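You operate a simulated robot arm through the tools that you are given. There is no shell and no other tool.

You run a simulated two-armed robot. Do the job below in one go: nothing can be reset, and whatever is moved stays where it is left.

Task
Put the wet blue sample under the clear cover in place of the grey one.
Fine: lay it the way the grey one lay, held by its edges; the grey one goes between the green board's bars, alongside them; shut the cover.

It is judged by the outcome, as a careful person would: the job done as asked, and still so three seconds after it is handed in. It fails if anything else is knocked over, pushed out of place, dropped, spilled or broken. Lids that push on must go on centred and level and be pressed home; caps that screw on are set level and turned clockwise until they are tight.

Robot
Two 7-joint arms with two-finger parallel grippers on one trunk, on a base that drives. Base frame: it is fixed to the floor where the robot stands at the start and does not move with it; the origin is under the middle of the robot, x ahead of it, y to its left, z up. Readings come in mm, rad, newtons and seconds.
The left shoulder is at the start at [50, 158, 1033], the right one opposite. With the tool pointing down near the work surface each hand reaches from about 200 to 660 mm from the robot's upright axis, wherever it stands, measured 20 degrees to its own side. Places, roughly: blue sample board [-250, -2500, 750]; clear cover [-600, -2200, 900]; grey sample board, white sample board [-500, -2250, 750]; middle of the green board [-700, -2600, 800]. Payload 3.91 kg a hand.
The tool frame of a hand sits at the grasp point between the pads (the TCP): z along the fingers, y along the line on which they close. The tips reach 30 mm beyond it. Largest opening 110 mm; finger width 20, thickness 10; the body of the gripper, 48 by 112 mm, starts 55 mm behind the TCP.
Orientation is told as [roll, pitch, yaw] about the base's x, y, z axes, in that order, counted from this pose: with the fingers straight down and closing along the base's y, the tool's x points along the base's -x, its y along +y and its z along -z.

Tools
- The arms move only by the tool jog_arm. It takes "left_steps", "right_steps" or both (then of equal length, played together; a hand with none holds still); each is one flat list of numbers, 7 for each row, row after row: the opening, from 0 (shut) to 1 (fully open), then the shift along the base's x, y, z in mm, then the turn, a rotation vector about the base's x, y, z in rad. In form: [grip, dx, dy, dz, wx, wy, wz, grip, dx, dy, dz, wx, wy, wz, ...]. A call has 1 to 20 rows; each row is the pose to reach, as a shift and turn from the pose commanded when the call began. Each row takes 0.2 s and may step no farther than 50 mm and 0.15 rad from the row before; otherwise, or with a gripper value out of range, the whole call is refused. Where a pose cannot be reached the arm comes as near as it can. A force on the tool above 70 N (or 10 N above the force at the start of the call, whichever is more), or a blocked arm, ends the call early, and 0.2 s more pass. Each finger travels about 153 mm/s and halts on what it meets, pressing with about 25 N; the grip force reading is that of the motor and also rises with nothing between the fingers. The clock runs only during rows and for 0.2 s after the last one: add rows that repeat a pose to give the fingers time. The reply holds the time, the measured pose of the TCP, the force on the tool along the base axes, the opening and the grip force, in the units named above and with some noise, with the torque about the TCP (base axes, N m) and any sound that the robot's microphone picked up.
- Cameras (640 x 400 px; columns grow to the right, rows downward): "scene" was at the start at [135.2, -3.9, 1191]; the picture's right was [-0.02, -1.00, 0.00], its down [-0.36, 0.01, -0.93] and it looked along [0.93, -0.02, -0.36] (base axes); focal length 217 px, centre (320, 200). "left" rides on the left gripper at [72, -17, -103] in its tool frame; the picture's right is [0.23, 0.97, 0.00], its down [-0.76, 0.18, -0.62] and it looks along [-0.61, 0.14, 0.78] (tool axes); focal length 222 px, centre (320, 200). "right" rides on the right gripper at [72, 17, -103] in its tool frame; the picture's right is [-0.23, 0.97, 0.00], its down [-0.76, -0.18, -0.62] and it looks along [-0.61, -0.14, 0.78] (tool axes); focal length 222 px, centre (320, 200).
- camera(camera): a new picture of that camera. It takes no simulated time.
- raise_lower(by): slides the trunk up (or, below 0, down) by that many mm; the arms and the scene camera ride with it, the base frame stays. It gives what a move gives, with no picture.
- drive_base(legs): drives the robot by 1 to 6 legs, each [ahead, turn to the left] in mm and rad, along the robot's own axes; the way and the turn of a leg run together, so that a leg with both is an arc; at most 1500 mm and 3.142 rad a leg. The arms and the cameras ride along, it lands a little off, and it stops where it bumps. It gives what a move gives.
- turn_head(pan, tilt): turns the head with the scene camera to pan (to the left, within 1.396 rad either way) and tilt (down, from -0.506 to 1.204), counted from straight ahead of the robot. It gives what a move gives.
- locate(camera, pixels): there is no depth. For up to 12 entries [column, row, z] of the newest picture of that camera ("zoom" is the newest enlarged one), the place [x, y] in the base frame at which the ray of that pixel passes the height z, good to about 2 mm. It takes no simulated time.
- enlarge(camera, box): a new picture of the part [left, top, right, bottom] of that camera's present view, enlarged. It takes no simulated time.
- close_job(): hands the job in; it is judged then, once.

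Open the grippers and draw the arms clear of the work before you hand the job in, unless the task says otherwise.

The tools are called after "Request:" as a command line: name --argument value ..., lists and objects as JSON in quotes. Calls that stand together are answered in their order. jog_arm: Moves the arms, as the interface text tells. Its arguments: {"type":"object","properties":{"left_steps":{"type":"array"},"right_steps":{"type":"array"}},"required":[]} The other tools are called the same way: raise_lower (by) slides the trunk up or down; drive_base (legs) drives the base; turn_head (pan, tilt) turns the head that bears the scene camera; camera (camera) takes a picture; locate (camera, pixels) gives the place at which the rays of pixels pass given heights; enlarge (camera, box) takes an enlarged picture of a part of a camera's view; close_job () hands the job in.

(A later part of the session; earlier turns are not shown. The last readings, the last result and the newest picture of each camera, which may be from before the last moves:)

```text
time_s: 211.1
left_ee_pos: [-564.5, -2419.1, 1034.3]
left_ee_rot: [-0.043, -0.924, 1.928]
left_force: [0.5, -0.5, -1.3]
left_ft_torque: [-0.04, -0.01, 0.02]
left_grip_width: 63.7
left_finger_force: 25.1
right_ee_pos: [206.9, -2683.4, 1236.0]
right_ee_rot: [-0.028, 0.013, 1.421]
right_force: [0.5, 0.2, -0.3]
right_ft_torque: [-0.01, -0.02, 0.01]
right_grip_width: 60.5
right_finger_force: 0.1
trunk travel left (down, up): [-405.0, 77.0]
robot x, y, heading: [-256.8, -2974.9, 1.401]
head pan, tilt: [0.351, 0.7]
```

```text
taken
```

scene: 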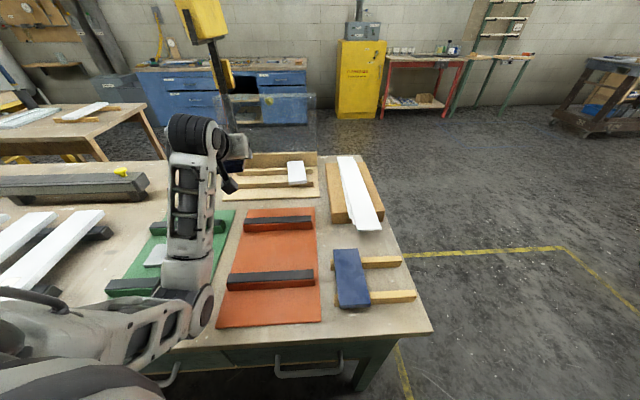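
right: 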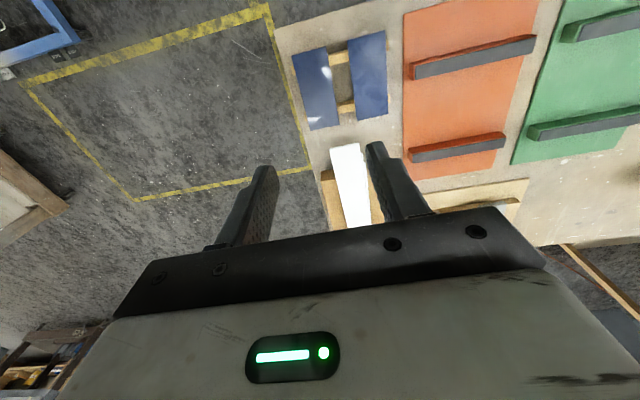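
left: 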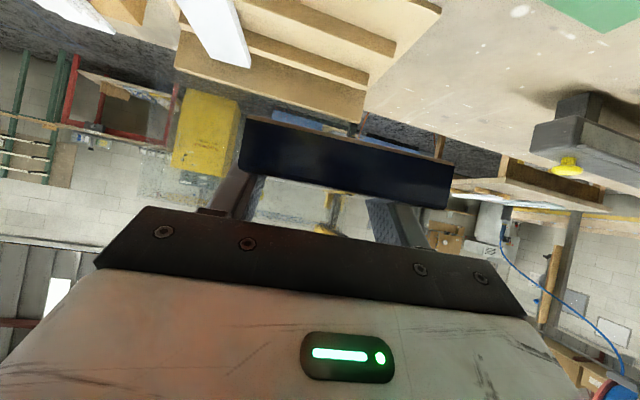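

Freed, with everything in its place. In this folded posture the elbow hangs low, so I first extend the hand out over the tray at z≈1000 with the trunk high, and lower afterwards.

Request:
jog_arm --left_steps '[0.5, -14.2, 39.1, -6.8, -0.002, 0.005, 0.002, 0.5, -28.3, 78.2, -13.6, -0.004, 0.01, 0.004, 0.5, -42.5, 117.3, -20.4, -0.006, 0.016, 0.006, 0.5, -56.6, 156.4, -27.2, -0.006, 0.016, 0.006, 0.5, -70.8, 195.5, -34, -0.006, 0.016, 0.006, 0.5, -70.8, 195.5, -34, -0.006, 0.016, 0.006]'

Request:
camera --camera "scene"

Request:
enlarge --camera "scene" --box '[180, 100, 340, 220]'

```text
time_s: 212.5
left_ee_pos: [-636.6, -2223.7, 1000.5]
left_ee_rot: [-0.015, -0.925, 1.913]
left_force: [-0.1, -0.3, -0.1]
left_ft_torque: [-0.01, 0.01, 0.01]
left_grip_width: 63.6
left_finger_force: 24.6
right_ee_pos: [207.2, -2685.2, 1237.0]
right_ee_rot: [-0.029, 0.01, 1.42]
right_force: [0.2, 0.2, 0.7]
right_ft_torque: [0.01, -0.01, 0.01]
right_grip_width: 60.6
right_finger_force: 0.1
trunk travel left (down, up): [-405.0, 77.0]
robot x, y, heading: [-256.1, -2973.0, 1.404]
head pan, tilt: [0.351, 0.7]
```

```text
taken
```

scene: 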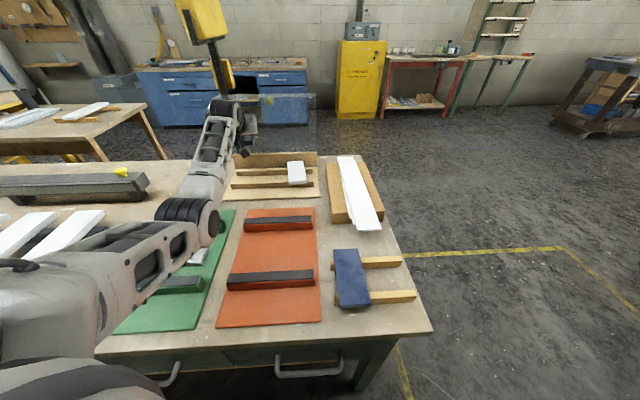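

```text
3.33 times, centred on (260, 160) of scene
```

zoom: 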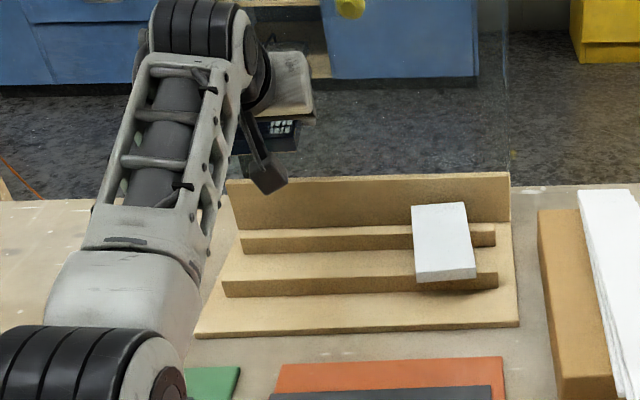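

The blue board is above its place on the tray and the elbow is well up. I lower the trunk by 70 mm.

Request:
raise_lower --by -70

Request:
turn_head --pan 0.7 --tilt 0.7

Request:
camera --camera "scene"

Request:
enlarge --camera "left" --box '[100, 0, 520, 230]'

```text
time_s: 213.6
left_ee_pos: [-636.3, -2223.8, 928.5]
left_ee_rot: [-0.012, -0.923, 1.914]
left_force: [0.2, 0.0, -0.9]
left_ft_torque: [-0.03, 0.03, 0.01]
left_grip_width: 63.5
left_finger_force: 24.9
right_ee_pos: [207.9, -2684.2, 1166.8]
right_ee_rot: [-0.028, 0.012, 1.421]
right_force: [0.6, 0.1, 0.2]
right_ft_torque: [-0.01, -0.04, 0.0]
right_grip_width: 60.6
right_finger_force: 0.0
trunk travel left (down, up): [-335.0, 147.0]
robot x, y, heading: [-254.8, -2976.5, 1.404]
head pan, tilt: [0.351, 0.7]
```

```text
time_s: 214.4
left_ee_pos: [-638.1, -2222.1, 929.7]
left_ee_rot: [-0.016, -0.923, 1.913]
left_force: [-0.7, -0.5, -1.2]
left_ft_torque: [-0.03, 0.0, -0.02]
left_grip_width: 63.5
left_finger_force: 25.4
right_ee_pos: [208.0, -2683.9, 1167.2]
right_ee_rot: [-0.028, 0.011, 1.421]
right_force: [0.9, -0.1, 0.6]
right_ft_torque: [-0.03, -0.02, 0.0]
right_grip_width: 60.5
right_finger_force: 0.1
trunk travel left (down, up): [-335.0, 147.0]
robot x, y, heading: [-255.7, -2976.9, 1.407]
head pan, tilt: [0.7, 0.7]
```

```text
taken
```

scene: 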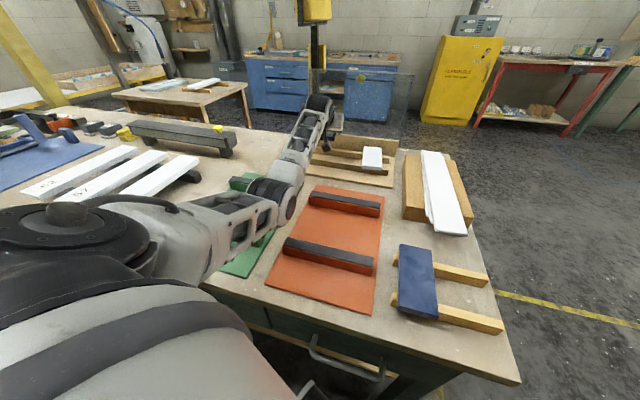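

```text
1.52 times, centred on (310, 115) of left
```

zoom: 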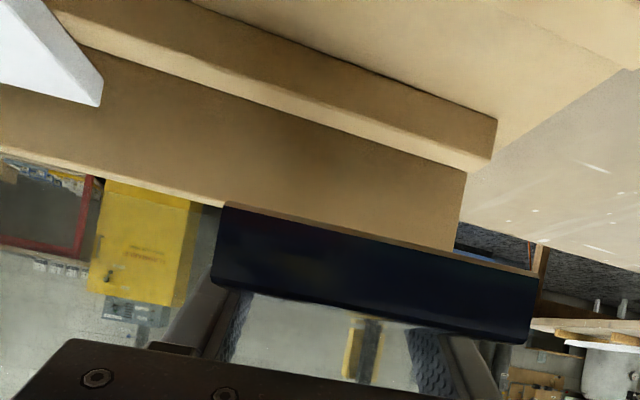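

The arm bends differently than before; I enlarge to check the elbow's clearance over the green and red boards.

Request:
enlarge --camera "scene" --box '[190, 80, 430, 290]'

```text
1.90 times, centred on (310, 185) of scene
```

zoom: 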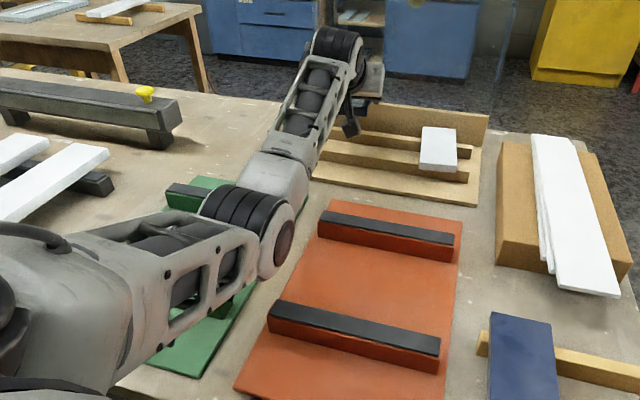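

I compute the elbow's height by intersecting its pixel ray with the arm's geometry.

Request:
locate --camera "scene" --pixels '[[289, 206, 900], [289, 206, 950], [289, 206, 1000], [289, 206, 1050], [289, 228, 850], [289, 228, 900]]'

```text
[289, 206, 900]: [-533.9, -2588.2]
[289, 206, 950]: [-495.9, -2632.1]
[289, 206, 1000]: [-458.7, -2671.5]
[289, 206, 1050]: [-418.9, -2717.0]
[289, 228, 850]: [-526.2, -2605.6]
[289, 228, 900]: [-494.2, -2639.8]
```

The elbow's underside is near z≈910, so there is room. I lower the hand by 70 mm towards the rails.

Request:
jog_arm --left_steps '[0.5, 0, 0, -20, 0, 0, 0, 0.5, 0, 0, -40, 0, 0, 0, 0.5, 0, 0, -60, 0, 0, 0, 0.5, 0, 0, -70, 0, 0, 0, 0.5, 0, 0, -70, 0, 0, 0]'

Request:
enlarge --camera "left" --box '[100, 0, 520, 230]'

Request:
enlarge --camera "scene" --box '[190, 80, 430, 290]'

```text
time_s: 215.6
left_ee_pos: [-635.7, -2223.4, 859.8]
left_ee_rot: [-0.014, -0.923, 1.911]
left_force: [-0.5, 0.3, -0.3]
left_ft_torque: [-0.03, 0.02, -0.03]
left_grip_width: 63.7
left_finger_force: 24.9
right_ee_pos: [207.8, -2683.6, 1166.1]
right_ee_rot: [-0.026, 0.01, 1.42]
right_force: [1.1, 0.4, 0.0]
right_ft_torque: [0.01, -0.02, 0.02]
right_grip_width: 60.3
right_finger_force: 0.0
trunk travel left (down, up): [-335.0, 147.0]
robot x, y, heading: [-257.5, -2975.9, 1.406]
head pan, tilt: [0.7, 0.7]
```

```text
1.52 times, centred on (310, 115) of left
```

zoom: 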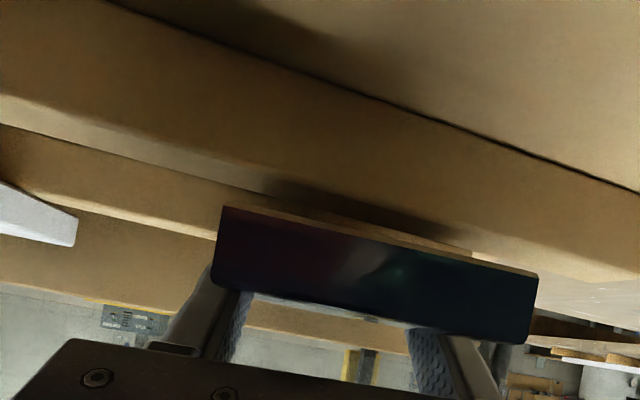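

```text
1.90 times, centred on (310, 185) of scene
```

zoom: 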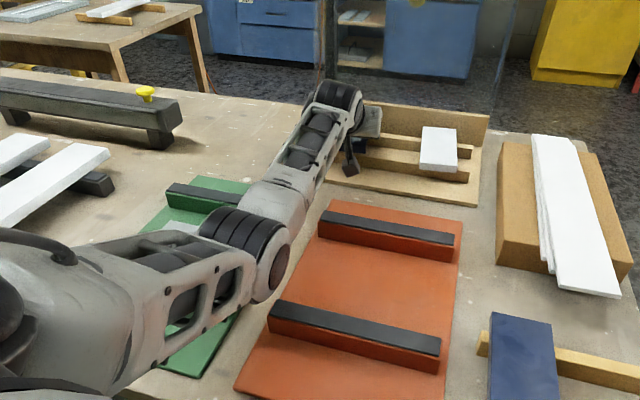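

At z≈860 without contact. I lower in small steps until the rails take the board.

Request:
jog_arm --left_steps '[0.5, 0, 0, -3, 0, 0, 0, 0.5, 0, 0, -6, 0, 0, 0, 0.5, 0, 0, -8, 0, 0, 0]'

```text
time_s: 216.4
left_ee_pos: [-637.4, -2224.3, 852.2]
left_ee_rot: [-0.014, -0.922, 1.913]
left_force: [0.0, 1.5, -1.3]
left_ft_torque: [0.02, 0.01, 0.01]
left_grip_width: 63.5
left_finger_force: 25.0
right_ee_pos: [208.6, -2684.9, 1167.5]
right_ee_rot: [-0.028, 0.011, 1.42]
right_force: [0.6, 1.0, 0.4]
right_ft_torque: [-0.01, -0.01, 0.04]
right_grip_width: 60.7
right_finger_force: 0.1
trunk travel left (down, up): [-335.0, 147.0]
robot x, y, heading: [-258.3, -2971.6, 1.407]
head pan, tilt: [0.7, 0.7]
```

No contact yet at z≈852; I go on 2 mm at a time.

Request:
jog_arm --left_steps '[0.5, 0, 0, -2, 0, 0, 0, 0.5, 0, 0, -3, 0, 0, 0, 0.5, 0, 0, -3, 0, 0, 0]'

```text
time_s: 217.2
left_ee_pos: [-636.5, -2224.0, 848.2]
left_ee_rot: [-0.014, -0.923, 1.913]
left_force: [-0.4, -0.4, 0.2]
left_ft_torque: [0.03, 0.07, 0.04]
left_grip_width: 63.5
left_finger_force: 24.8
right_ee_pos: [207.9, -2684.4, 1166.8]
right_ee_rot: [-0.03, 0.011, 1.421]
right_force: [0.7, 0.7, 0.2]
right_ft_torque: [-0.01, -0.01, 0.01]
right_grip_width: 60.7
right_finger_force: 0.1
trunk travel left (down, up): [-335.0, 147.0]
robot x, y, heading: [-259.6, -2972.8, 1.409]
head pan, tilt: [0.7, 0.7]
```

The board's weight seems to go off the hand (−1.3 → +0.2 N). I check with 2 mm more and view it.

Request:
jog_arm --left_steps '[0.5, 0, 0, -1, 0, 0, 0, 0.5, 0, 0, -2, 0, 0, 0]'

Request:
enlarge --camera "left" --box '[100, 0, 520, 230]'

Request:
turn_head --pan 0.35 --tilt 0.6

Request:
enlarge --camera "scene" --box '[180, 110, 340, 220]'

```text
time_s: 217.8
left_ee_pos: [-636.3, -2223.8, 848.7]
left_ee_rot: [-0.014, -0.929, 1.912]
left_force: [-0.1, 0.2, 5.1]
left_ft_torque: [0.04, 0.22, 0.0]
left_grip_width: 63.8
left_finger_force: 25.1
right_ee_pos: [208.2, -2684.1, 1167.3]
right_ee_rot: [-0.026, 0.009, 1.42]
right_force: [-1.0, -0.3, -0.9]
right_ft_torque: [-0.02, 0.0, 0.0]
right_grip_width: 60.3
right_finger_force: 0.1
trunk travel left (down, up): [-335.0, 147.0]
robot x, y, heading: [-256.7, -2972.0, 1.402]
head pan, tilt: [0.7, 0.7]
```

```text
1.52 times, centred on (310, 115) of left
```

zoom: 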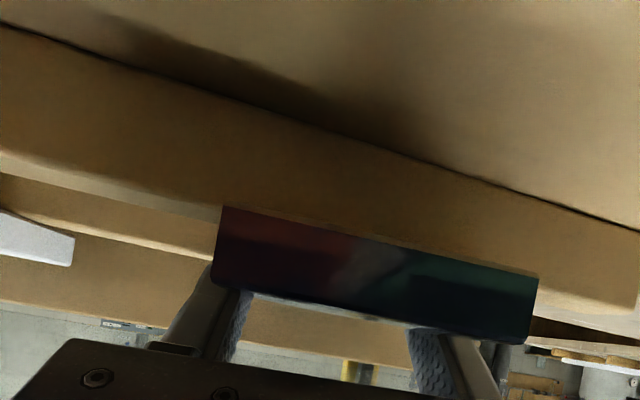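

```text
time_s: 218.6
left_ee_pos: [-636.0, -2223.7, 848.8]
left_ee_rot: [-0.013, -0.926, 1.912]
left_force: [-0.3, 3.1, 8.4]
left_ft_torque: [0.17, 0.25, -0.08]
left_grip_width: 63.4
left_finger_force: 24.7
right_ee_pos: [207.9, -2684.6, 1168.2]
right_ee_rot: [-0.025, 0.009, 1.421]
right_force: [0.5, 0.0, 0.0]
right_ft_torque: [-0.05, -0.01, -0.02]
right_grip_width: 60.3
right_finger_force: 0.1
trunk travel left (down, up): [-335.0, 147.0]
robot x, y, heading: [-257.2, -2976.2, 1.409]
head pan, tilt: [0.351, 0.6]
```

```text
3.64 times, centred on (260, 165) of scene
```

zoom: 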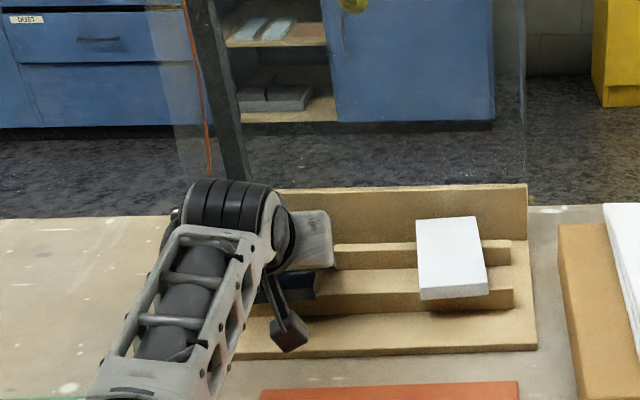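

Contact with 5–8 N: the blue board rests on the rails. I open the fingers to let it go.

Request:
jog_arm --left_steps '[0.5, 0, 0, 1.5, 0, 0, 0, 0.62, 0, 0, 1.5, 0, 0, 0, 0.75, 0, 0, 1.5, 0, 0, 0, 0.85, 0, 0, 1.5, 0, 0, 0, 0.85, 0, 0, 1.5, 0, 0, 0]'

Request:
enlarge --camera "left" --box '[100, 0, 520, 230]'

```text
time_s: 219.8
left_ee_pos: [-637.0, -2223.2, 848.5]
left_ee_rot: [-0.015, -0.922, 1.914]
left_force: [0.7, 0.2, 0.4]
left_ft_torque: [0.0, 0.02, -0.01]
left_grip_width: 93.6
left_finger_force: 0.1
right_ee_pos: [206.6, -2683.8, 1166.2]
right_ee_rot: [-0.027, 0.011, 1.423]
right_force: [-1.1, -0.4, 0.7]
right_ft_torque: [-0.03, -0.01, -0.01]
right_grip_width: 60.7
right_finger_force: 0.1
trunk travel left (down, up): [-335.0, 147.0]
robot x, y, heading: [-254.1, -2973.2, 1.405]
head pan, tilt: [0.351, 0.6]
```

```text
1.52 times, centred on (310, 115) of left
```

zoom: 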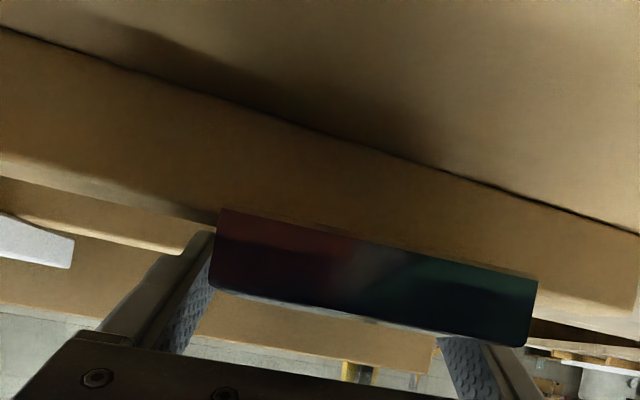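

The fingers are open on both sides with no force. I raise the hand straight up 110 mm.

Request:
jog_arm --left_steps '[0.85, 0, 0, 15, 0, 0, 0, 0.85, 0, 0, 40, 0, 0, 0, 0.85, 0, 0, 75, 0, 0, 0, 0.85, 0, 0, 110, 0, 0, 0, 0.85, 0, 0, 110, 0, 0, 0]'

Request:
camera --camera "left"

Request:
enlarge --camera "scene" --box '[180, 110, 340, 220]'

```text
time_s: 221.0
left_ee_pos: [-636.4, -2222.6, 959.1]
left_ee_rot: [-0.012, -0.923, 1.913]
left_force: [0.1, 0.6, -0.7]
left_ft_torque: [0.01, -0.02, -0.02]
left_grip_width: 93.7
left_finger_force: 0.0
right_ee_pos: [207.8, -2684.4, 1167.0]
right_ee_rot: [-0.027, 0.012, 1.419]
right_force: [0.8, 0.3, 0.4]
right_ft_torque: [0.02, -0.02, 0.03]
right_grip_width: 60.4
right_finger_force: 0.0
trunk travel left (down, up): [-335.0, 147.0]
robot x, y, heading: [-258.5, -2974.7, 1.404]
head pan, tilt: [0.351, 0.6]
```

```text
taken
```

left: 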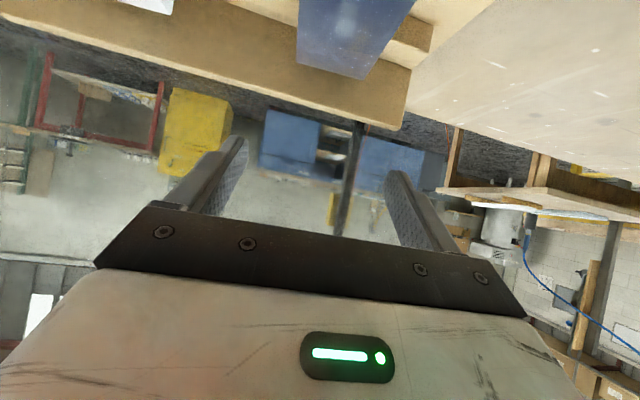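

```text
3.64 times, centred on (260, 165) of scene
```

zoom: 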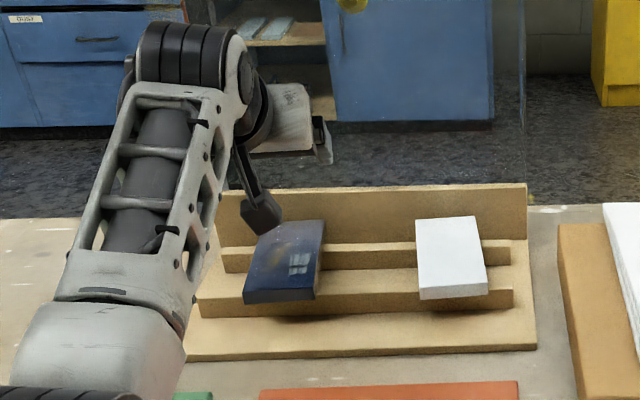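

The blue board lies across both rails in the grey one's place. I raise the trunk and draw the left hand back, keeping the elbow high.

Request:
raise_lower --by 130

Request:
jog_arm --left_steps '[0.85, 14.2, -39.1, 5, 0, 0, 0, 0.85, 28.3, -78.2, 10, 0, 0, 0, 0.85, 42.5, -117.3, 15, 0, 0, 0, 0.85, 56.6, -156.4, 20, 0, 0, 0, 0.85, 70.8, -195.5, 25, 0, 0, 0, 0.85, 85, -234.6, 30, 0, 0, 0, 0.85, 99, -273, 35, 0, 0, 0]'

Request:
turn_head --pan 0.35 --tilt 0.75

Request:
camera --camera "scene"

```text
time_s: 222.6
left_ee_pos: [-637.1, -2222.4, 1088.0]
left_ee_rot: [-0.016, -0.925, 1.912]
left_force: [-0.8, -0.5, -0.3]
left_ft_torque: [0.01, -0.02, 0.01]
left_grip_width: 93.5
left_finger_force: 0.0
right_ee_pos: [207.4, -2683.5, 1297.1]
right_ee_rot: [-0.028, 0.011, 1.42]
right_force: [-0.5, 0.7, 0.1]
right_ft_torque: [-0.01, 0.01, -0.05]
right_grip_width: 60.5
right_finger_force: 0.0
trunk travel left (down, up): [-465.0, 17.0]
robot x, y, heading: [-257.9, -2978.4, 1.405]
head pan, tilt: [0.351, 0.6]
```

```text
time_s: 224.2
left_ee_pos: [-538.4, -2496.6, 1123.0]
left_ee_rot: [-0.015, -0.925, 1.916]
left_force: [-0.1, 1.0, -0.3]
left_ft_torque: [-0.01, 0.01, -0.03]
left_grip_width: 93.8
left_finger_force: 0.1
right_ee_pos: [207.7, -2685.1, 1296.2]
right_ee_rot: [-0.029, 0.009, 1.419]
right_force: [0.0, 0.1, 0.4]
right_ft_torque: [-0.02, -0.01, -0.04]
right_grip_width: 60.4
right_finger_force: 0.0
trunk travel left (down, up): [-465.0, 17.0]
robot x, y, heading: [-255.9, -2969.7, 1.4]
head pan, tilt: [0.351, 0.6]
```

```text
time_s: 224.9
left_ee_pos: [-538.3, -2495.8, 1123.3]
left_ee_rot: [-0.013, -0.922, 1.914]
left_force: [0.2, 1.1, 0.4]
left_ft_torque: [-0.01, 0.0, 0.0]
left_grip_width: 93.4
left_finger_force: 0.0
right_ee_pos: [206.8, -2683.5, 1297.0]
right_ee_rot: [-0.029, 0.01, 1.421]
right_force: [-1.0, -0.8, -0.2]
right_ft_torque: [0.0, -0.03, 0.01]
right_grip_width: 60.5
right_finger_force: 0.1
trunk travel left (down, up): [-465.0, 17.0]
robot x, y, heading: [-252.5, -2970.8, 1.405]
head pan, tilt: [0.351, 0.75]
```

```text
taken
```

scene: 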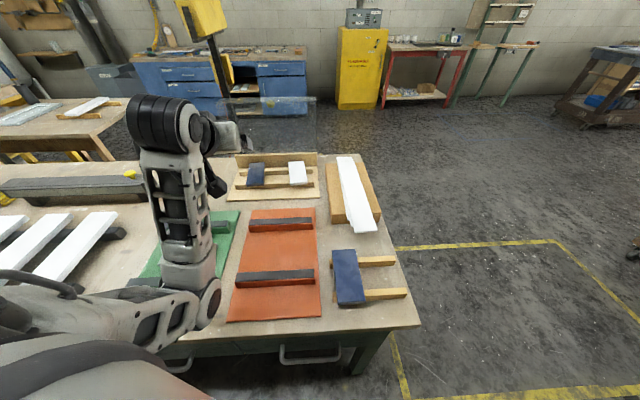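

I enlarge the tray to verify the blue board's placement against the grey one's recorded corners.

Request:
enlarge --camera "scene" --box '[220, 135, 340, 215]'

Request:
locate --camera "zoom" --pixels '[[320, 200, 848]]'

```text
5.00 times, centred on (280, 175) of scene
```

zoom: 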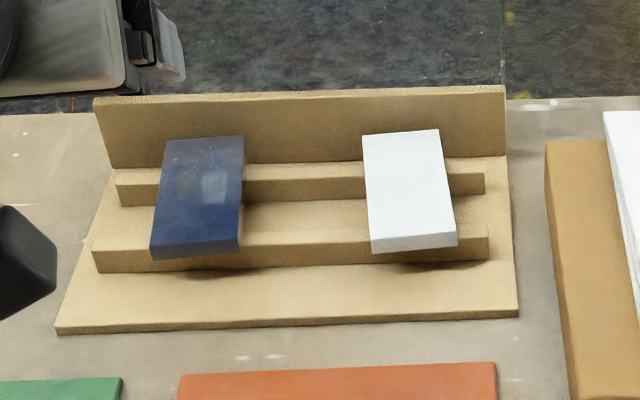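

```text
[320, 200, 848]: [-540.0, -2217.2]
```

I locate all eight corners of blue and white.

Request:
locate --camera "zoom" --pixels '[[167, 140, 848], [243, 135, 848], [240, 240, 848], [151, 247, 848], [363, 135, 848], [438, 129, 848], [457, 235, 848], [371, 240, 848]]'

```text
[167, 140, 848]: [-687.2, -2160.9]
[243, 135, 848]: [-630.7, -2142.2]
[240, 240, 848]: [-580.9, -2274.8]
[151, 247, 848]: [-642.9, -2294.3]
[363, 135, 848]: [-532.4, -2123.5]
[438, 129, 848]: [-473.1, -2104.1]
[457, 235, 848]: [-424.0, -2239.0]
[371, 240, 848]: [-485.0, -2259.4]
```

Blue's corners match the grey one's former corners within about 5 mm and the white one is unmoved. Now I fold both arms to go round to the front for shutting the cover.

Request:
jog_arm --left_steps '[0.5, 20.7, -22.3, 15.3, -0.124, -0.044, 0, 0.5, 41.4, -44.6, 30.6, -0.249, -0.089, 0, 0.5, 62.1, -66.9, 45.9, -0.373, -0.133, 0, 0.5, 82.8, -89.2, 61.2, -0.498, -0.177, 0, 0.5, 103.5, -111.5, 76.5, -0.622, -0.221, 0, 0.5, 124.2, -133.8, 91.8, -0.746, -0.266, 0, 0.5, 145, -156, 107, -0.871, -0.31, 0]' --right_steps '[0.5, -31, 5, 0, 0, 0, 0, 0.5, -62, 10, 0, 0, 0, 0, 0.5, -93, 15, 0, 0, 0, 0, 0.5, -124, 21, 0, 0, 0, 0, 0.5, -155, 26, 0, 0, 0, 0, 0.5, -186, 31, 0, 0, 0, 0, 0.5, -217, 36, 0, 0, 0, 0]'

Request:
camera --camera "scene"

```text
time_s: 226.5
left_ee_pos: [-568.2, -2698.4, 1213.0]
left_ee_rot: [-0.016, 0.001, 1.913]
left_force: [0.4, -1.0, -0.2]
left_ft_torque: [0.05, 0.01, 0.0]
left_grip_width: 55.1
left_finger_force: 0.1
left hand out of reach, approached as far as the arm can: row 2, 3, 4, 5, 6, 7
right_ee_pos: [-10.7, -2648.1, 1297.1]
right_ee_rot: [-0.028, 0.009, 1.42]
right_force: [-1.0, -1.1, -0.1]
right_ft_torque: [0.04, -0.01, -0.02]
right_grip_width: 54.8
right_finger_force: 0.1
trunk travel left (down, up): [-465.0, 17.0]
robot x, y, heading: [-258.1, -2972.7, 1.406]
head pan, tilt: [0.351, 0.75]
```

```text
taken
```

scene: 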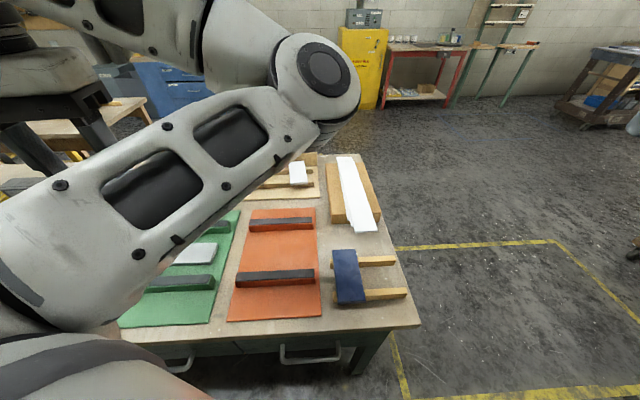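

The left arm folded with its elbow in front of me. I stretch the left hand out to the left to unfold it into a better posture and look again.

Request:
jog_arm --left_steps '[0.5, -35, 31, 0, 0, 0, -0.07, 0.5, -70, 62, 0, 0, 0, -0.14, 0.5, -105, 93, 0, 0, 0, -0.21, 0.5, -140, 124, 0, 0, 0, -0.28, 0.5, -184, 162, 0, 0, 0, -0.35, 0.5, -184, 162, 0, 0, 0, -0.35]'

Request:
camera --camera "scene"

```text
refused: row 5 steps farther than a row can; nothing moved
```

```text
taken
```

scene: 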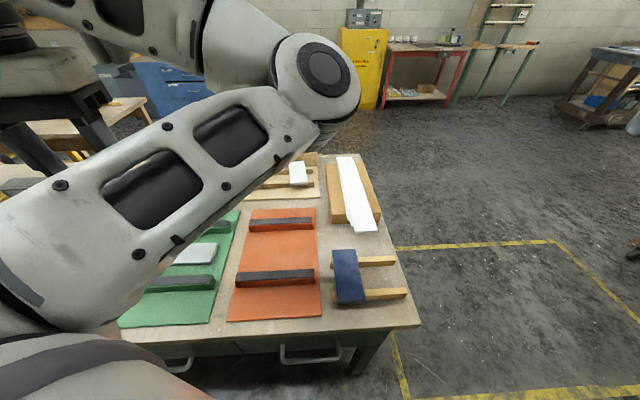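

One step was too long; I repeat with shorter ones.

Request:
jog_arm --left_steps '[0.5, -31, 27, 0, 0, 0, -0.06, 0.5, -62, 54, 0, 0, 0, -0.12, 0.5, -93, 81, 0, 0, 0, -0.18, 0.5, -124, 108, 0, 0, 0, -0.24, 0.5, -155, 135, 0, 0, 0, -0.3, 0.5, -184, 162, 0, 0, 0, -0.35, 0.5, -184, 162, 0, 0, 0, -0.35]'

Request:
camera --camera "scene"

```text
time_s: 228.1
left_ee_pos: [-752.1, -2538.5, 1214.4]
left_ee_rot: [-0.012, -0.002, 1.563]
left_force: [-1.3, -0.5, -1.0]
left_ft_torque: [-0.02, 0.02, -0.02]
left_grip_width: 55.0
left_finger_force: 0.1
right_ee_pos: [-8.0, -2647.7, 1297.2]
right_ee_rot: [-0.026, 0.011, 1.42]
right_force: [0.2, -0.2, 0.2]
right_ft_torque: [0.01, 0.02, -0.03]
right_grip_width: 55.0
right_finger_force: 0.1
trunk travel left (down, up): [-465.0, 17.0]
robot x, y, heading: [-256.4, -2971.4, 1.403]
head pan, tilt: [0.351, 0.75]
```

```text
taken
```

scene: 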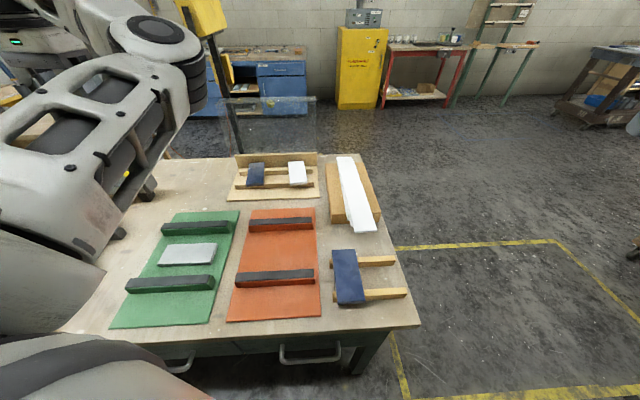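

The posture is better now and the view shows the whole result so far. I drive round the left end to the front with the arms high.

Request:
drive_base --legs '[[0, -1.17], [600, 0], [0, 1.57], [1440, 0]]'

Request:
turn_head --pan 0.8 --tilt 0.6

Request:
camera --camera "scene"

```text
time_s: 229.9
left_ee_pos: [-506.9, -2370.1, 1216.6]
left_ee_rot: [-0.011, -0.002, 1.099]
left_force: [1.1, -0.1, -0.8]
left_ft_torque: [0.01, 0.01, -0.01]
left_grip_width: 54.9
left_finger_force: 0.1
right_ee_pos: [109.8, -2798.4, 1295.5]
right_ee_rot: [-0.025, 0.007, 0.957]
right_force: [-0.1, 0.4, -0.5]
right_ft_torque: [0.01, -0.01, -0.02]
right_grip_width: 55.1
right_finger_force: 0.1
trunk travel left (down, up): [-465.0, 17.0]
robot x, y, heading: [-253.7, -2978.5, 0.942]
head pan, tilt: [0.351, 0.75]
stopped in leg 1: the robot was blocked; the commanded pose is now the measured one
```

```text
time_s: 230.8
left_ee_pos: [-507.0, -2367.5, 1217.0]
left_ee_rot: [-0.008, -0.001, 1.1]
left_force: [-0.5, 0.6, -0.2]
left_ft_torque: [-0.02, -0.05, 0.02]
left_grip_width: 54.9
left_finger_force: 0.2
right_ee_pos: [111.7, -2798.8, 1296.6]
right_ee_rot: [-0.025, 0.007, 0.957]
right_force: [-0.6, 0.6, 0.2]
right_ft_torque: [0.0, 0.03, 0.0]
right_grip_width: 54.8
right_finger_force: 0.1
trunk travel left (down, up): [-465.0, 17.0]
robot x, y, heading: [-257.0, -2976.6, 0.944]
head pan, tilt: [0.799, 0.6]
```

```text
taken
```

scene: 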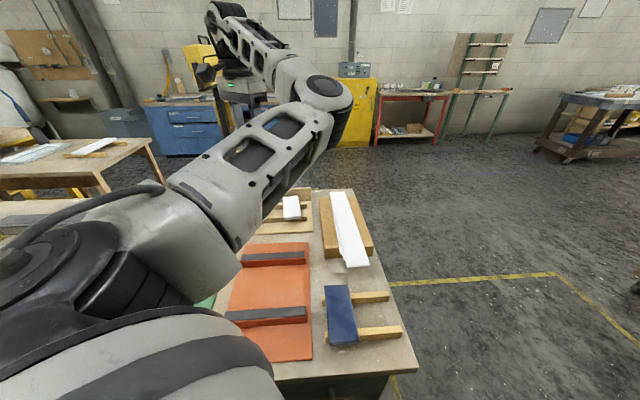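

The turn stopped, most likely my base corner at a drawer handle. I back off 130 mm along my heading and look around before turning on.

Request:
drive_base --legs '[[-130, 0]]'

Request:
camera --camera "scene"

```text
time_s: 232.1
left_ee_pos: [-584.7, -2470.1, 1215.0]
left_ee_rot: [-0.014, 0.001, 1.099]
left_force: [-0.4, 0.2, 0.3]
left_ft_torque: [-0.01, -0.03, 0.01]
left_grip_width: 54.9
left_finger_force: 0.1
right_ee_pos: [33.4, -2899.7, 1297.6]
right_ee_rot: [-0.026, 0.009, 0.956]
right_force: [-0.2, -0.5, -0.2]
right_ft_torque: [0.05, 0.0, -0.06]
right_grip_width: 54.7
right_finger_force: 0.0
trunk travel left (down, up): [-465.0, 17.0]
robot x, y, heading: [-333.0, -3080.4, 0.948]
head pan, tilt: [0.799, 0.6]
```

```text
taken
```

scene: 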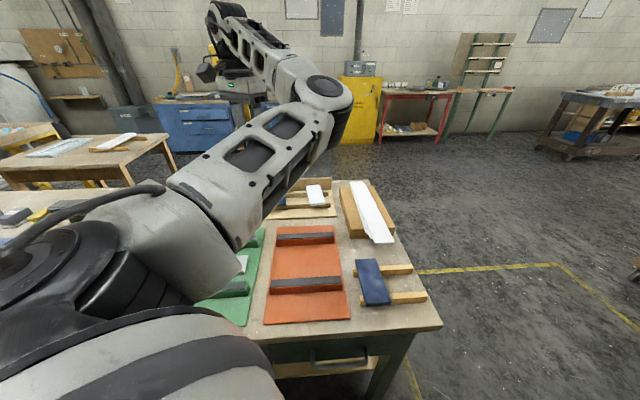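

Clear now. I go on: turn right, along the back to the left end, turn, and along the left end to the front.

Request:
drive_base --legs '[[0, -0.71], [700, 0], [0, 1.57], [1000, 0], [528, 0]]'

Request:
turn_head --pan 0.8 --tilt 0.6

Request:
camera --camera "scene"

```text
time_s: 249.1
left_ee_pos: [-632.7, -1235.3, 1214.5]
left_ee_rot: [-0.012, 0.001, 1.965]
left_force: [-0.3, 0.5, 0.2]
left_ft_torque: [-0.03, 0.02, 0.02]
left_grip_width: 54.8
left_finger_force: 0.0
right_ee_pos: [92.7, -1047.3, 1296.4]
right_ee_rot: [-0.027, 0.009, 1.818]
right_force: [0.3, -0.6, -0.4]
right_ft_torque: [0.0, 0.0, 0.01]
right_grip_width: 55.1
right_finger_force: 0.0
trunk travel left (down, up): [-465.0, 17.0]
robot x, y, heading: [-5.1, -1442.7, 1.805]
head pan, tilt: [0.799, 0.6]
```

```text
time_s: 249.7
left_ee_pos: [-633.0, -1236.3, 1214.1]
left_ee_rot: [-0.011, 0.0, 1.963]
left_force: [0.1, 0.4, 0.0]
left_ft_torque: [-0.01, -0.02, 0.01]
left_grip_width: 55.0
left_finger_force: 0.1
right_ee_pos: [93.1, -1047.0, 1296.2]
right_ee_rot: [-0.027, 0.012, 1.819]
right_force: [0.4, 0.0, 0.5]
right_ft_torque: [-0.03, -0.03, -0.03]
right_grip_width: 55.2
right_finger_force: 0.1
trunk travel left (down, up): [-465.0, 17.0]
robot x, y, heading: [-4.8, -1444.9, 1.807]
head pan, tilt: [0.799, 0.6]
```

```text
taken
```

scene: 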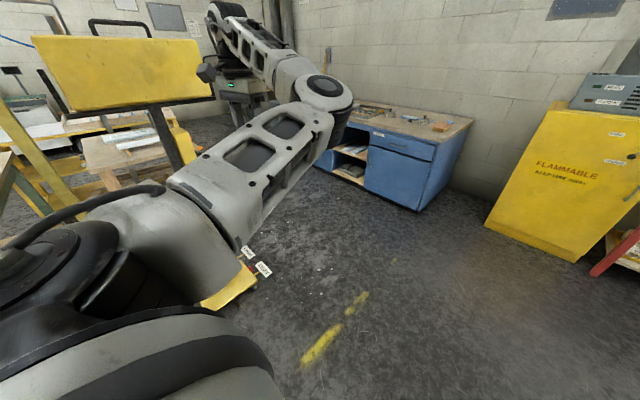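

I am at the front-left, facing away from the bench; the lamp is 400 mm from my left hand. I turn right to face left along the bench, back up to in front of the tray, and turn right to face it.

Request:
drive_base --legs '[[0, -1.57], [-633, 0]]'

Request:
drive_base --legs '[[0, -1.57]]'

Request:
turn_head --pan 0.0 --tilt 0.7

Request:
camera --camera "scene"

```text
time_s: 257.1
left_ee_pos: [-402.0, -953.8, 1215.7]
left_ee_rot: [-0.013, -0.001, 0.367]
left_force: [0.1, 0.1, 0.4]
left_ft_torque: [0.0, -0.04, 0.0]
left_grip_width: 55.1
left_finger_force: 0.0
right_ee_pos: [-228.6, -1685.2, 1296.6]
right_ee_rot: [-0.025, 0.008, 0.225]
right_force: [-0.3, -0.1, 0.1]
right_ft_torque: [-0.01, 0.0, -0.01]
right_grip_width: 55.0
right_finger_force: 0.0
trunk travel left (down, up): [-465.0, 17.0]
robot x, y, heading: [-623.1, -1575.5, 0.216]
head pan, tilt: [0.799, 0.6]
```

```text
time_s: 261.4
left_ee_pos: [-2.1, -1805.3, 1215.5]
left_ee_rot: [-0.014, 0.0, -1.213]
left_force: [-0.2, -0.4, -0.2]
left_ft_torque: [0.02, 0.01, 0.04]
left_grip_width: 55.0
left_finger_force: 0.2
right_ee_pos: [-734.1, -1969.3, 1297.4]
right_ee_rot: [-0.026, 0.01, -1.357]
right_force: [0.0, -0.8, 0.5]
right_ft_torque: [0.01, -0.01, -0.01]
right_grip_width: 55.0
right_finger_force: 0.1
trunk travel left (down, up): [-465.0, 17.0]
robot x, y, heading: [-621.4, -1578.0, -1.37]
head pan, tilt: [0.799, 0.6]
```

```text
time_s: 262.5
left_ee_pos: [-0.9, -1805.1, 1215.2]
left_ee_rot: [-0.013, 0.0, -1.213]
left_force: [0.7, -0.2, -1.0]
left_ft_torque: [0.01, -0.01, -0.01]
left_grip_width: 55.1
left_finger_force: 0.0
right_ee_pos: [-734.5, -1968.1, 1296.5]
right_ee_rot: [-0.027, 0.01, -1.358]
right_force: [-0.3, -1.3, 0.8]
right_ft_torque: [0.03, 0.03, -0.04]
right_grip_width: 54.9
right_finger_force: 0.0
trunk travel left (down, up): [-465.0, 17.0]
robot x, y, heading: [-621.8, -1579.6, -1.374]
head pan, tilt: [0.0, 0.7]
```

```text
taken
```

scene: 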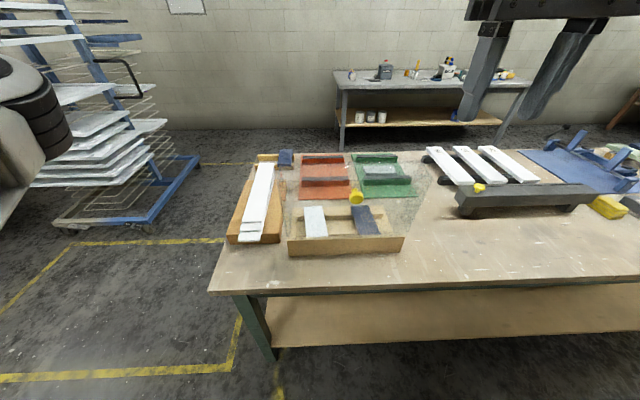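

The hood still stands open with its knob at (355,195). I move forward 85 mm so the knob's whole arc is within reach of the right hand.

Request:
drive_base --legs '[[0, 0.03], [85, 0]]'

Request:
camera --camera "scene"

Request:
enlarge --camera "scene" --box '[270, 140, 450, 280]'

Request:
camera --camera "right"

```text
time_s: 263.9
left_ee_pos: [24.2, -1867.6, 1214.8]
left_ee_rot: [-0.013, 0.0, -1.183]
left_force: [0.7, -0.5, -1.1]
left_ft_torque: [0.03, 0.01, -0.02]
left_grip_width: 54.9
left_finger_force: 0.1
right_ee_pos: [-703.5, -2053.6, 1296.4]
right_ee_rot: [-0.026, 0.011, -1.327]
right_force: [0.4, -0.4, 0.5]
right_ft_torque: [0.0, -0.02, 0.0]
right_grip_width: 55.2
right_finger_force: 0.1
trunk travel left (down, up): [-465.0, 17.0]
robot x, y, heading: [-601.2, -1653.7, -1.34]
head pan, tilt: [0.0, 0.7]
```

```text
taken
```

scene: 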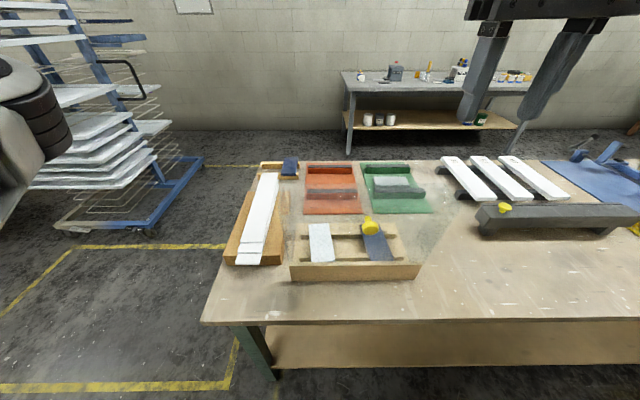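

```text
2.86 times, centred on (360, 210) of scene
```

zoom: 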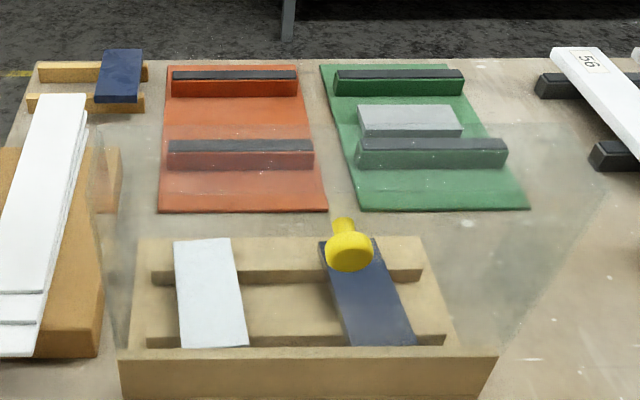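

```text
taken
```

right: 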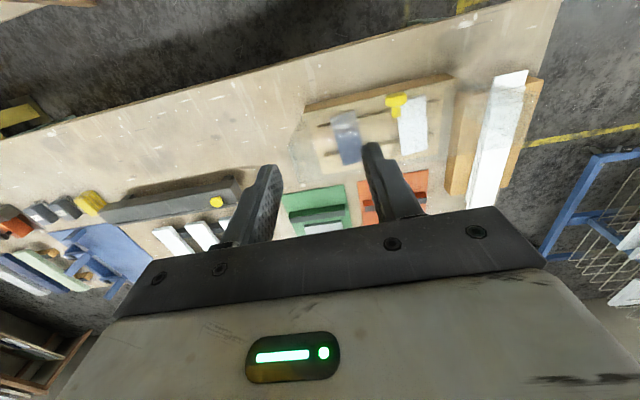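

I triangulate the knob cap: scene pixel (369.8,228.5), right pixel (397,104).

Request:
locate --camera "scene" --pixels '[[369.8, 228.5, 1040], [369.8, 228.5, 1060], [369.8, 228.5, 1080]]'

Request:
enlarge --camera "right" --box '[300, 60, 480, 180]'

Request:
locate --camera "right" --pixels '[[396, 102, 1040], [396, 102, 1060], [396, 102, 1080]]'

```text
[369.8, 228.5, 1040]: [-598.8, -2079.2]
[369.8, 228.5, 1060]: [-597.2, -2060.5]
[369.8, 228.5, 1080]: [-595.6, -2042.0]
```

```text
3.33 times, centred on (390, 120) of right
```

zoom: 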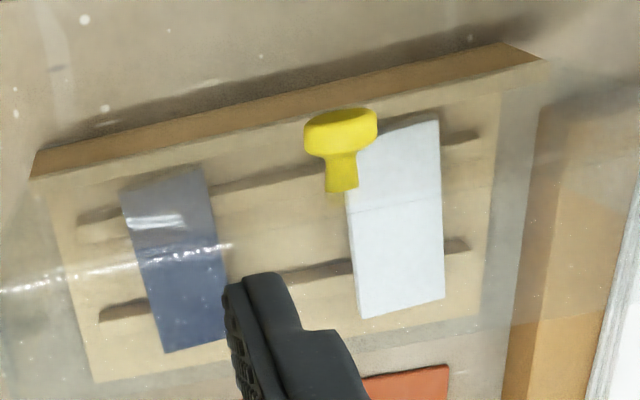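

```text
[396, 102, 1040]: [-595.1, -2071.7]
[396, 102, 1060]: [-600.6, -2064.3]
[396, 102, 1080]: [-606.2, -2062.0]
```

The knob cap is at about [-599,-2061,1060], as left. I pitch the right hand outward by 1.0 rad and bring it to just before the knob from my side.

Request:
jog_arm --right_steps '[0.6, 9, 7.6, -14, -0.139, -0.033, 0, 0.6, 18, 15.2, -28, -0.278, -0.066, 0, 0.6, 27, 22.7, -42, -0.417, -0.099, 0, 0.6, 36, 30.3, -56, -0.556, -0.133, 0, 0.6, 45, 37.9, -70, -0.695, -0.166, 0, 0.6, 54, 45.4, -84, -0.834, -0.199, 0, 0.6, 63, 53, -96, -0.973, -0.232, 0, 0.6, 72, 53, -130, -0.973, -0.232, 0, 0.6, 82, 52, -165, -0.973, -0.232, 0, 0.6, 90.5, 51.6, -197, -0.973, -0.232, 0, 0.6, 90.5, 51.6, -197, -0.973, -0.232, 0]'

Request:
camera --camera "right"

Request:
camera --camera "scene"

```text
time_s: 266.3
left_ee_pos: [24.1, -1865.9, 1213.9]
left_ee_rot: [-0.014, 0.001, -1.183]
left_force: [0.3, -0.8, -0.3]
left_ft_torque: [-0.01, 0.02, 0.0]
left_grip_width: 54.9
left_finger_force: 0.1
right_ee_pos: [-583.7, -2017.8, 1096.1]
right_ee_rot: [-0.043, -0.991, -1.319]
right_force: [0.3, 0.0, 0.1]
right_ft_torque: [-0.01, 0.0, -0.01]
right_grip_width: 66.5
right_finger_force: 0.1
right hand out of reach, approached as far as the arm can: row 6, 7, 8, 9, 10, 11
trunk travel left (down, up): [-465.0, 17.0]
robot x, y, heading: [-598.8, -1654.1, -1.336]
head pan, tilt: [0.0, 0.7]
```

```text
taken
```

right: 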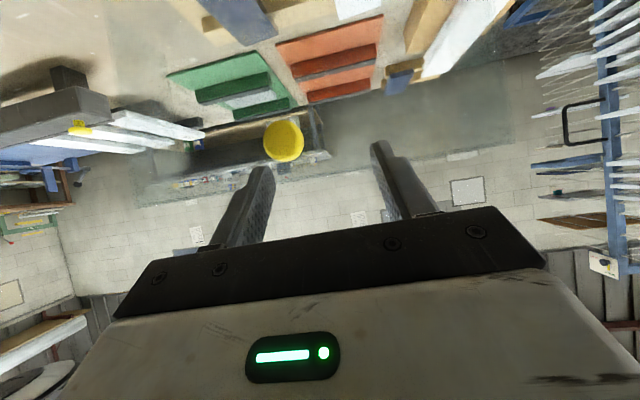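

```text
taken
```

scene: 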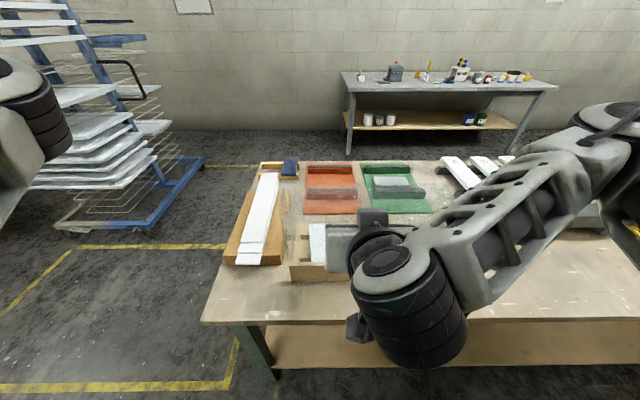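

The hand cannot come so near to my body. I back the base up by 60 mm, which also draws the hand away from the knob.

Request:
drive_base --legs '[[-60, 0]]'

```text
time_s: 267.3
left_ee_pos: [10.0, -1808.1, 1213.3]
left_ee_rot: [-0.012, 0.001, -1.183]
left_force: [-0.2, 0.3, 0.1]
left_ft_torque: [-0.03, -0.02, 0.01]
left_grip_width: 54.8
left_finger_force: 0.0
right_ee_pos: [-597.1, -1960.3, 1097.2]
right_ee_rot: [-0.043, -0.993, -1.317]
right_force: [0.6, 0.4, -0.3]
right_ft_torque: [0.0, 0.01, -0.01]
right_grip_width: 65.8
right_finger_force: 0.1
trunk travel left (down, up): [-465.0, 17.0]
robot x, y, heading: [-619.2, -1604.0, -1.341]
head pan, tilt: [0.0, 0.7]
```

I move the right hand to the pre-grasp point before the knob, straightening its roll and yaw.

Request:
jog_arm --right_steps '[0.6, -8, -20, 1, 0.003, -0.012, 0.008, 0.6, -16, -42, 2, 0.006, -0.023, 0.016, 0.6, -16, -42, 2, 0.006, -0.023, 0.016]'

Request:
camera --camera "right"

Request:
camera --camera "scene"

```text
time_s: 268.1
left_ee_pos: [11.4, -1809.3, 1213.3]
left_ee_rot: [-0.012, 0.0, -1.183]
left_force: [0.4, -0.2, 0.2]
left_ft_torque: [-0.03, 0.01, -0.03]
left_grip_width: 55.1
left_finger_force: 0.1
right_ee_pos: [-614.6, -2002.8, 1098.7]
right_ee_rot: [-0.001, -0.991, -1.337]
right_force: [0.4, 0.3, 0.5]
right_ft_torque: [-0.02, 0.01, -0.02]
right_grip_width: 66.1
right_finger_force: 0.1
trunk travel left (down, up): [-465.0, 17.0]
robot x, y, heading: [-617.6, -1603.8, -1.335]
head pan, tilt: [0.0, 0.7]
```

```text
taken
```

right: 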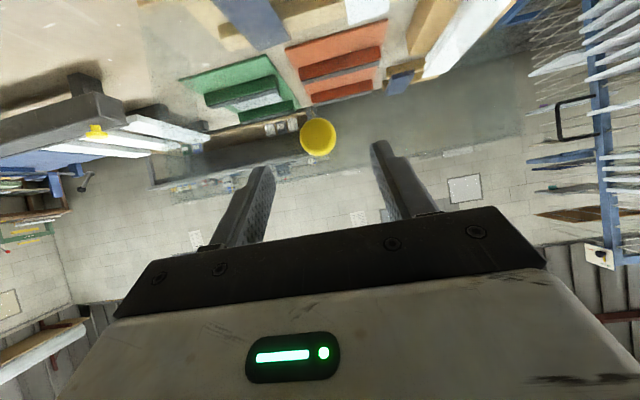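

```text
taken
```

scene: 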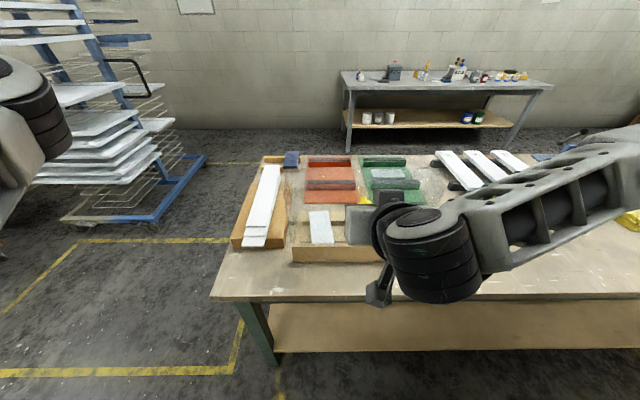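

The knob sits at (318,138), exactly on the approach line (expected (320,138)). I advance 60 mm along the fingers and close gently on the cap.

Request:
jog_arm --right_steps '[0.6, 4, -16, -11, 0, 0, 0, 0.6, 8, -33, -22, 0, 0, 0, 0.6, 11.6, -48.8, -32.9, 0, 0, 0, 0.6, 11.6, -48.8, -32.9, 0, 0, 0]'

Request:
enlarge --camera "right" --box '[200, 60, 440, 220]'

```text
time_s: 269.1
left_ee_pos: [10.4, -1808.9, 1213.7]
left_ee_rot: [-0.014, 0.002, -1.183]
left_force: [-0.7, 0.2, 0.1]
left_ft_torque: [-0.02, 0.0, 0.01]
left_grip_width: 55.1
left_finger_force: 0.1
right_ee_pos: [-601.7, -2050.8, 1066.3]
right_ee_rot: [-0.002, -0.991, -1.337]
right_force: [-0.3, 0.0, 0.4]
right_ft_torque: [0.01, 0.0, 0.01]
right_grip_width: 66.3
right_finger_force: 0.1
trunk travel left (down, up): [-465.0, 17.0]
robot x, y, heading: [-616.2, -1600.1, -1.34]
head pan, tilt: [0.0, 0.7]
```

```text
2.50 times, centred on (320, 140) of right
```

zoom: 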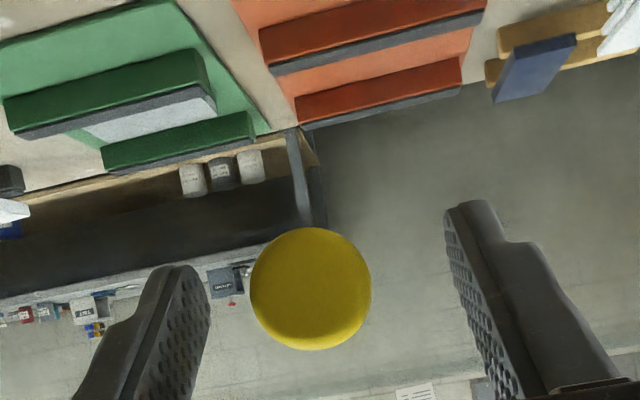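

The cap is centred between the pads. I close on it.

Request:
jog_arm --right_steps '[0.3, 0, 0, 0, 0, 0, 0, 0.05, 0, 0, 0, 0, 0, 0, 0.05, 0, 0, 0, 0, 0, 0, 0.05, 0, 0, 0, 0, 0, 0]'

```text
time_s: 270.1
left_ee_pos: [8.8, -1810.5, 1213.9]
left_ee_rot: [-0.012, 0.0, -1.183]
left_force: [0.6, 0.0, 0.2]
left_ft_torque: [0.02, -0.01, -0.01]
left_grip_width: 55.2
left_finger_force: 0.1
right_ee_pos: [-603.6, -2051.6, 1065.5]
right_ee_rot: [-0.002, -0.99, -1.34]
right_force: [-9.0, -2.6, -0.2]
right_ft_torque: [-0.13, 0.17, -0.32]
right_grip_width: 29.3
right_finger_force: 45.5
trunk travel left (down, up): [-465.0, 17.0]
robot x, y, heading: [-618.6, -1600.2, -1.339]
head pan, tilt: [0.0, 0.7]
```

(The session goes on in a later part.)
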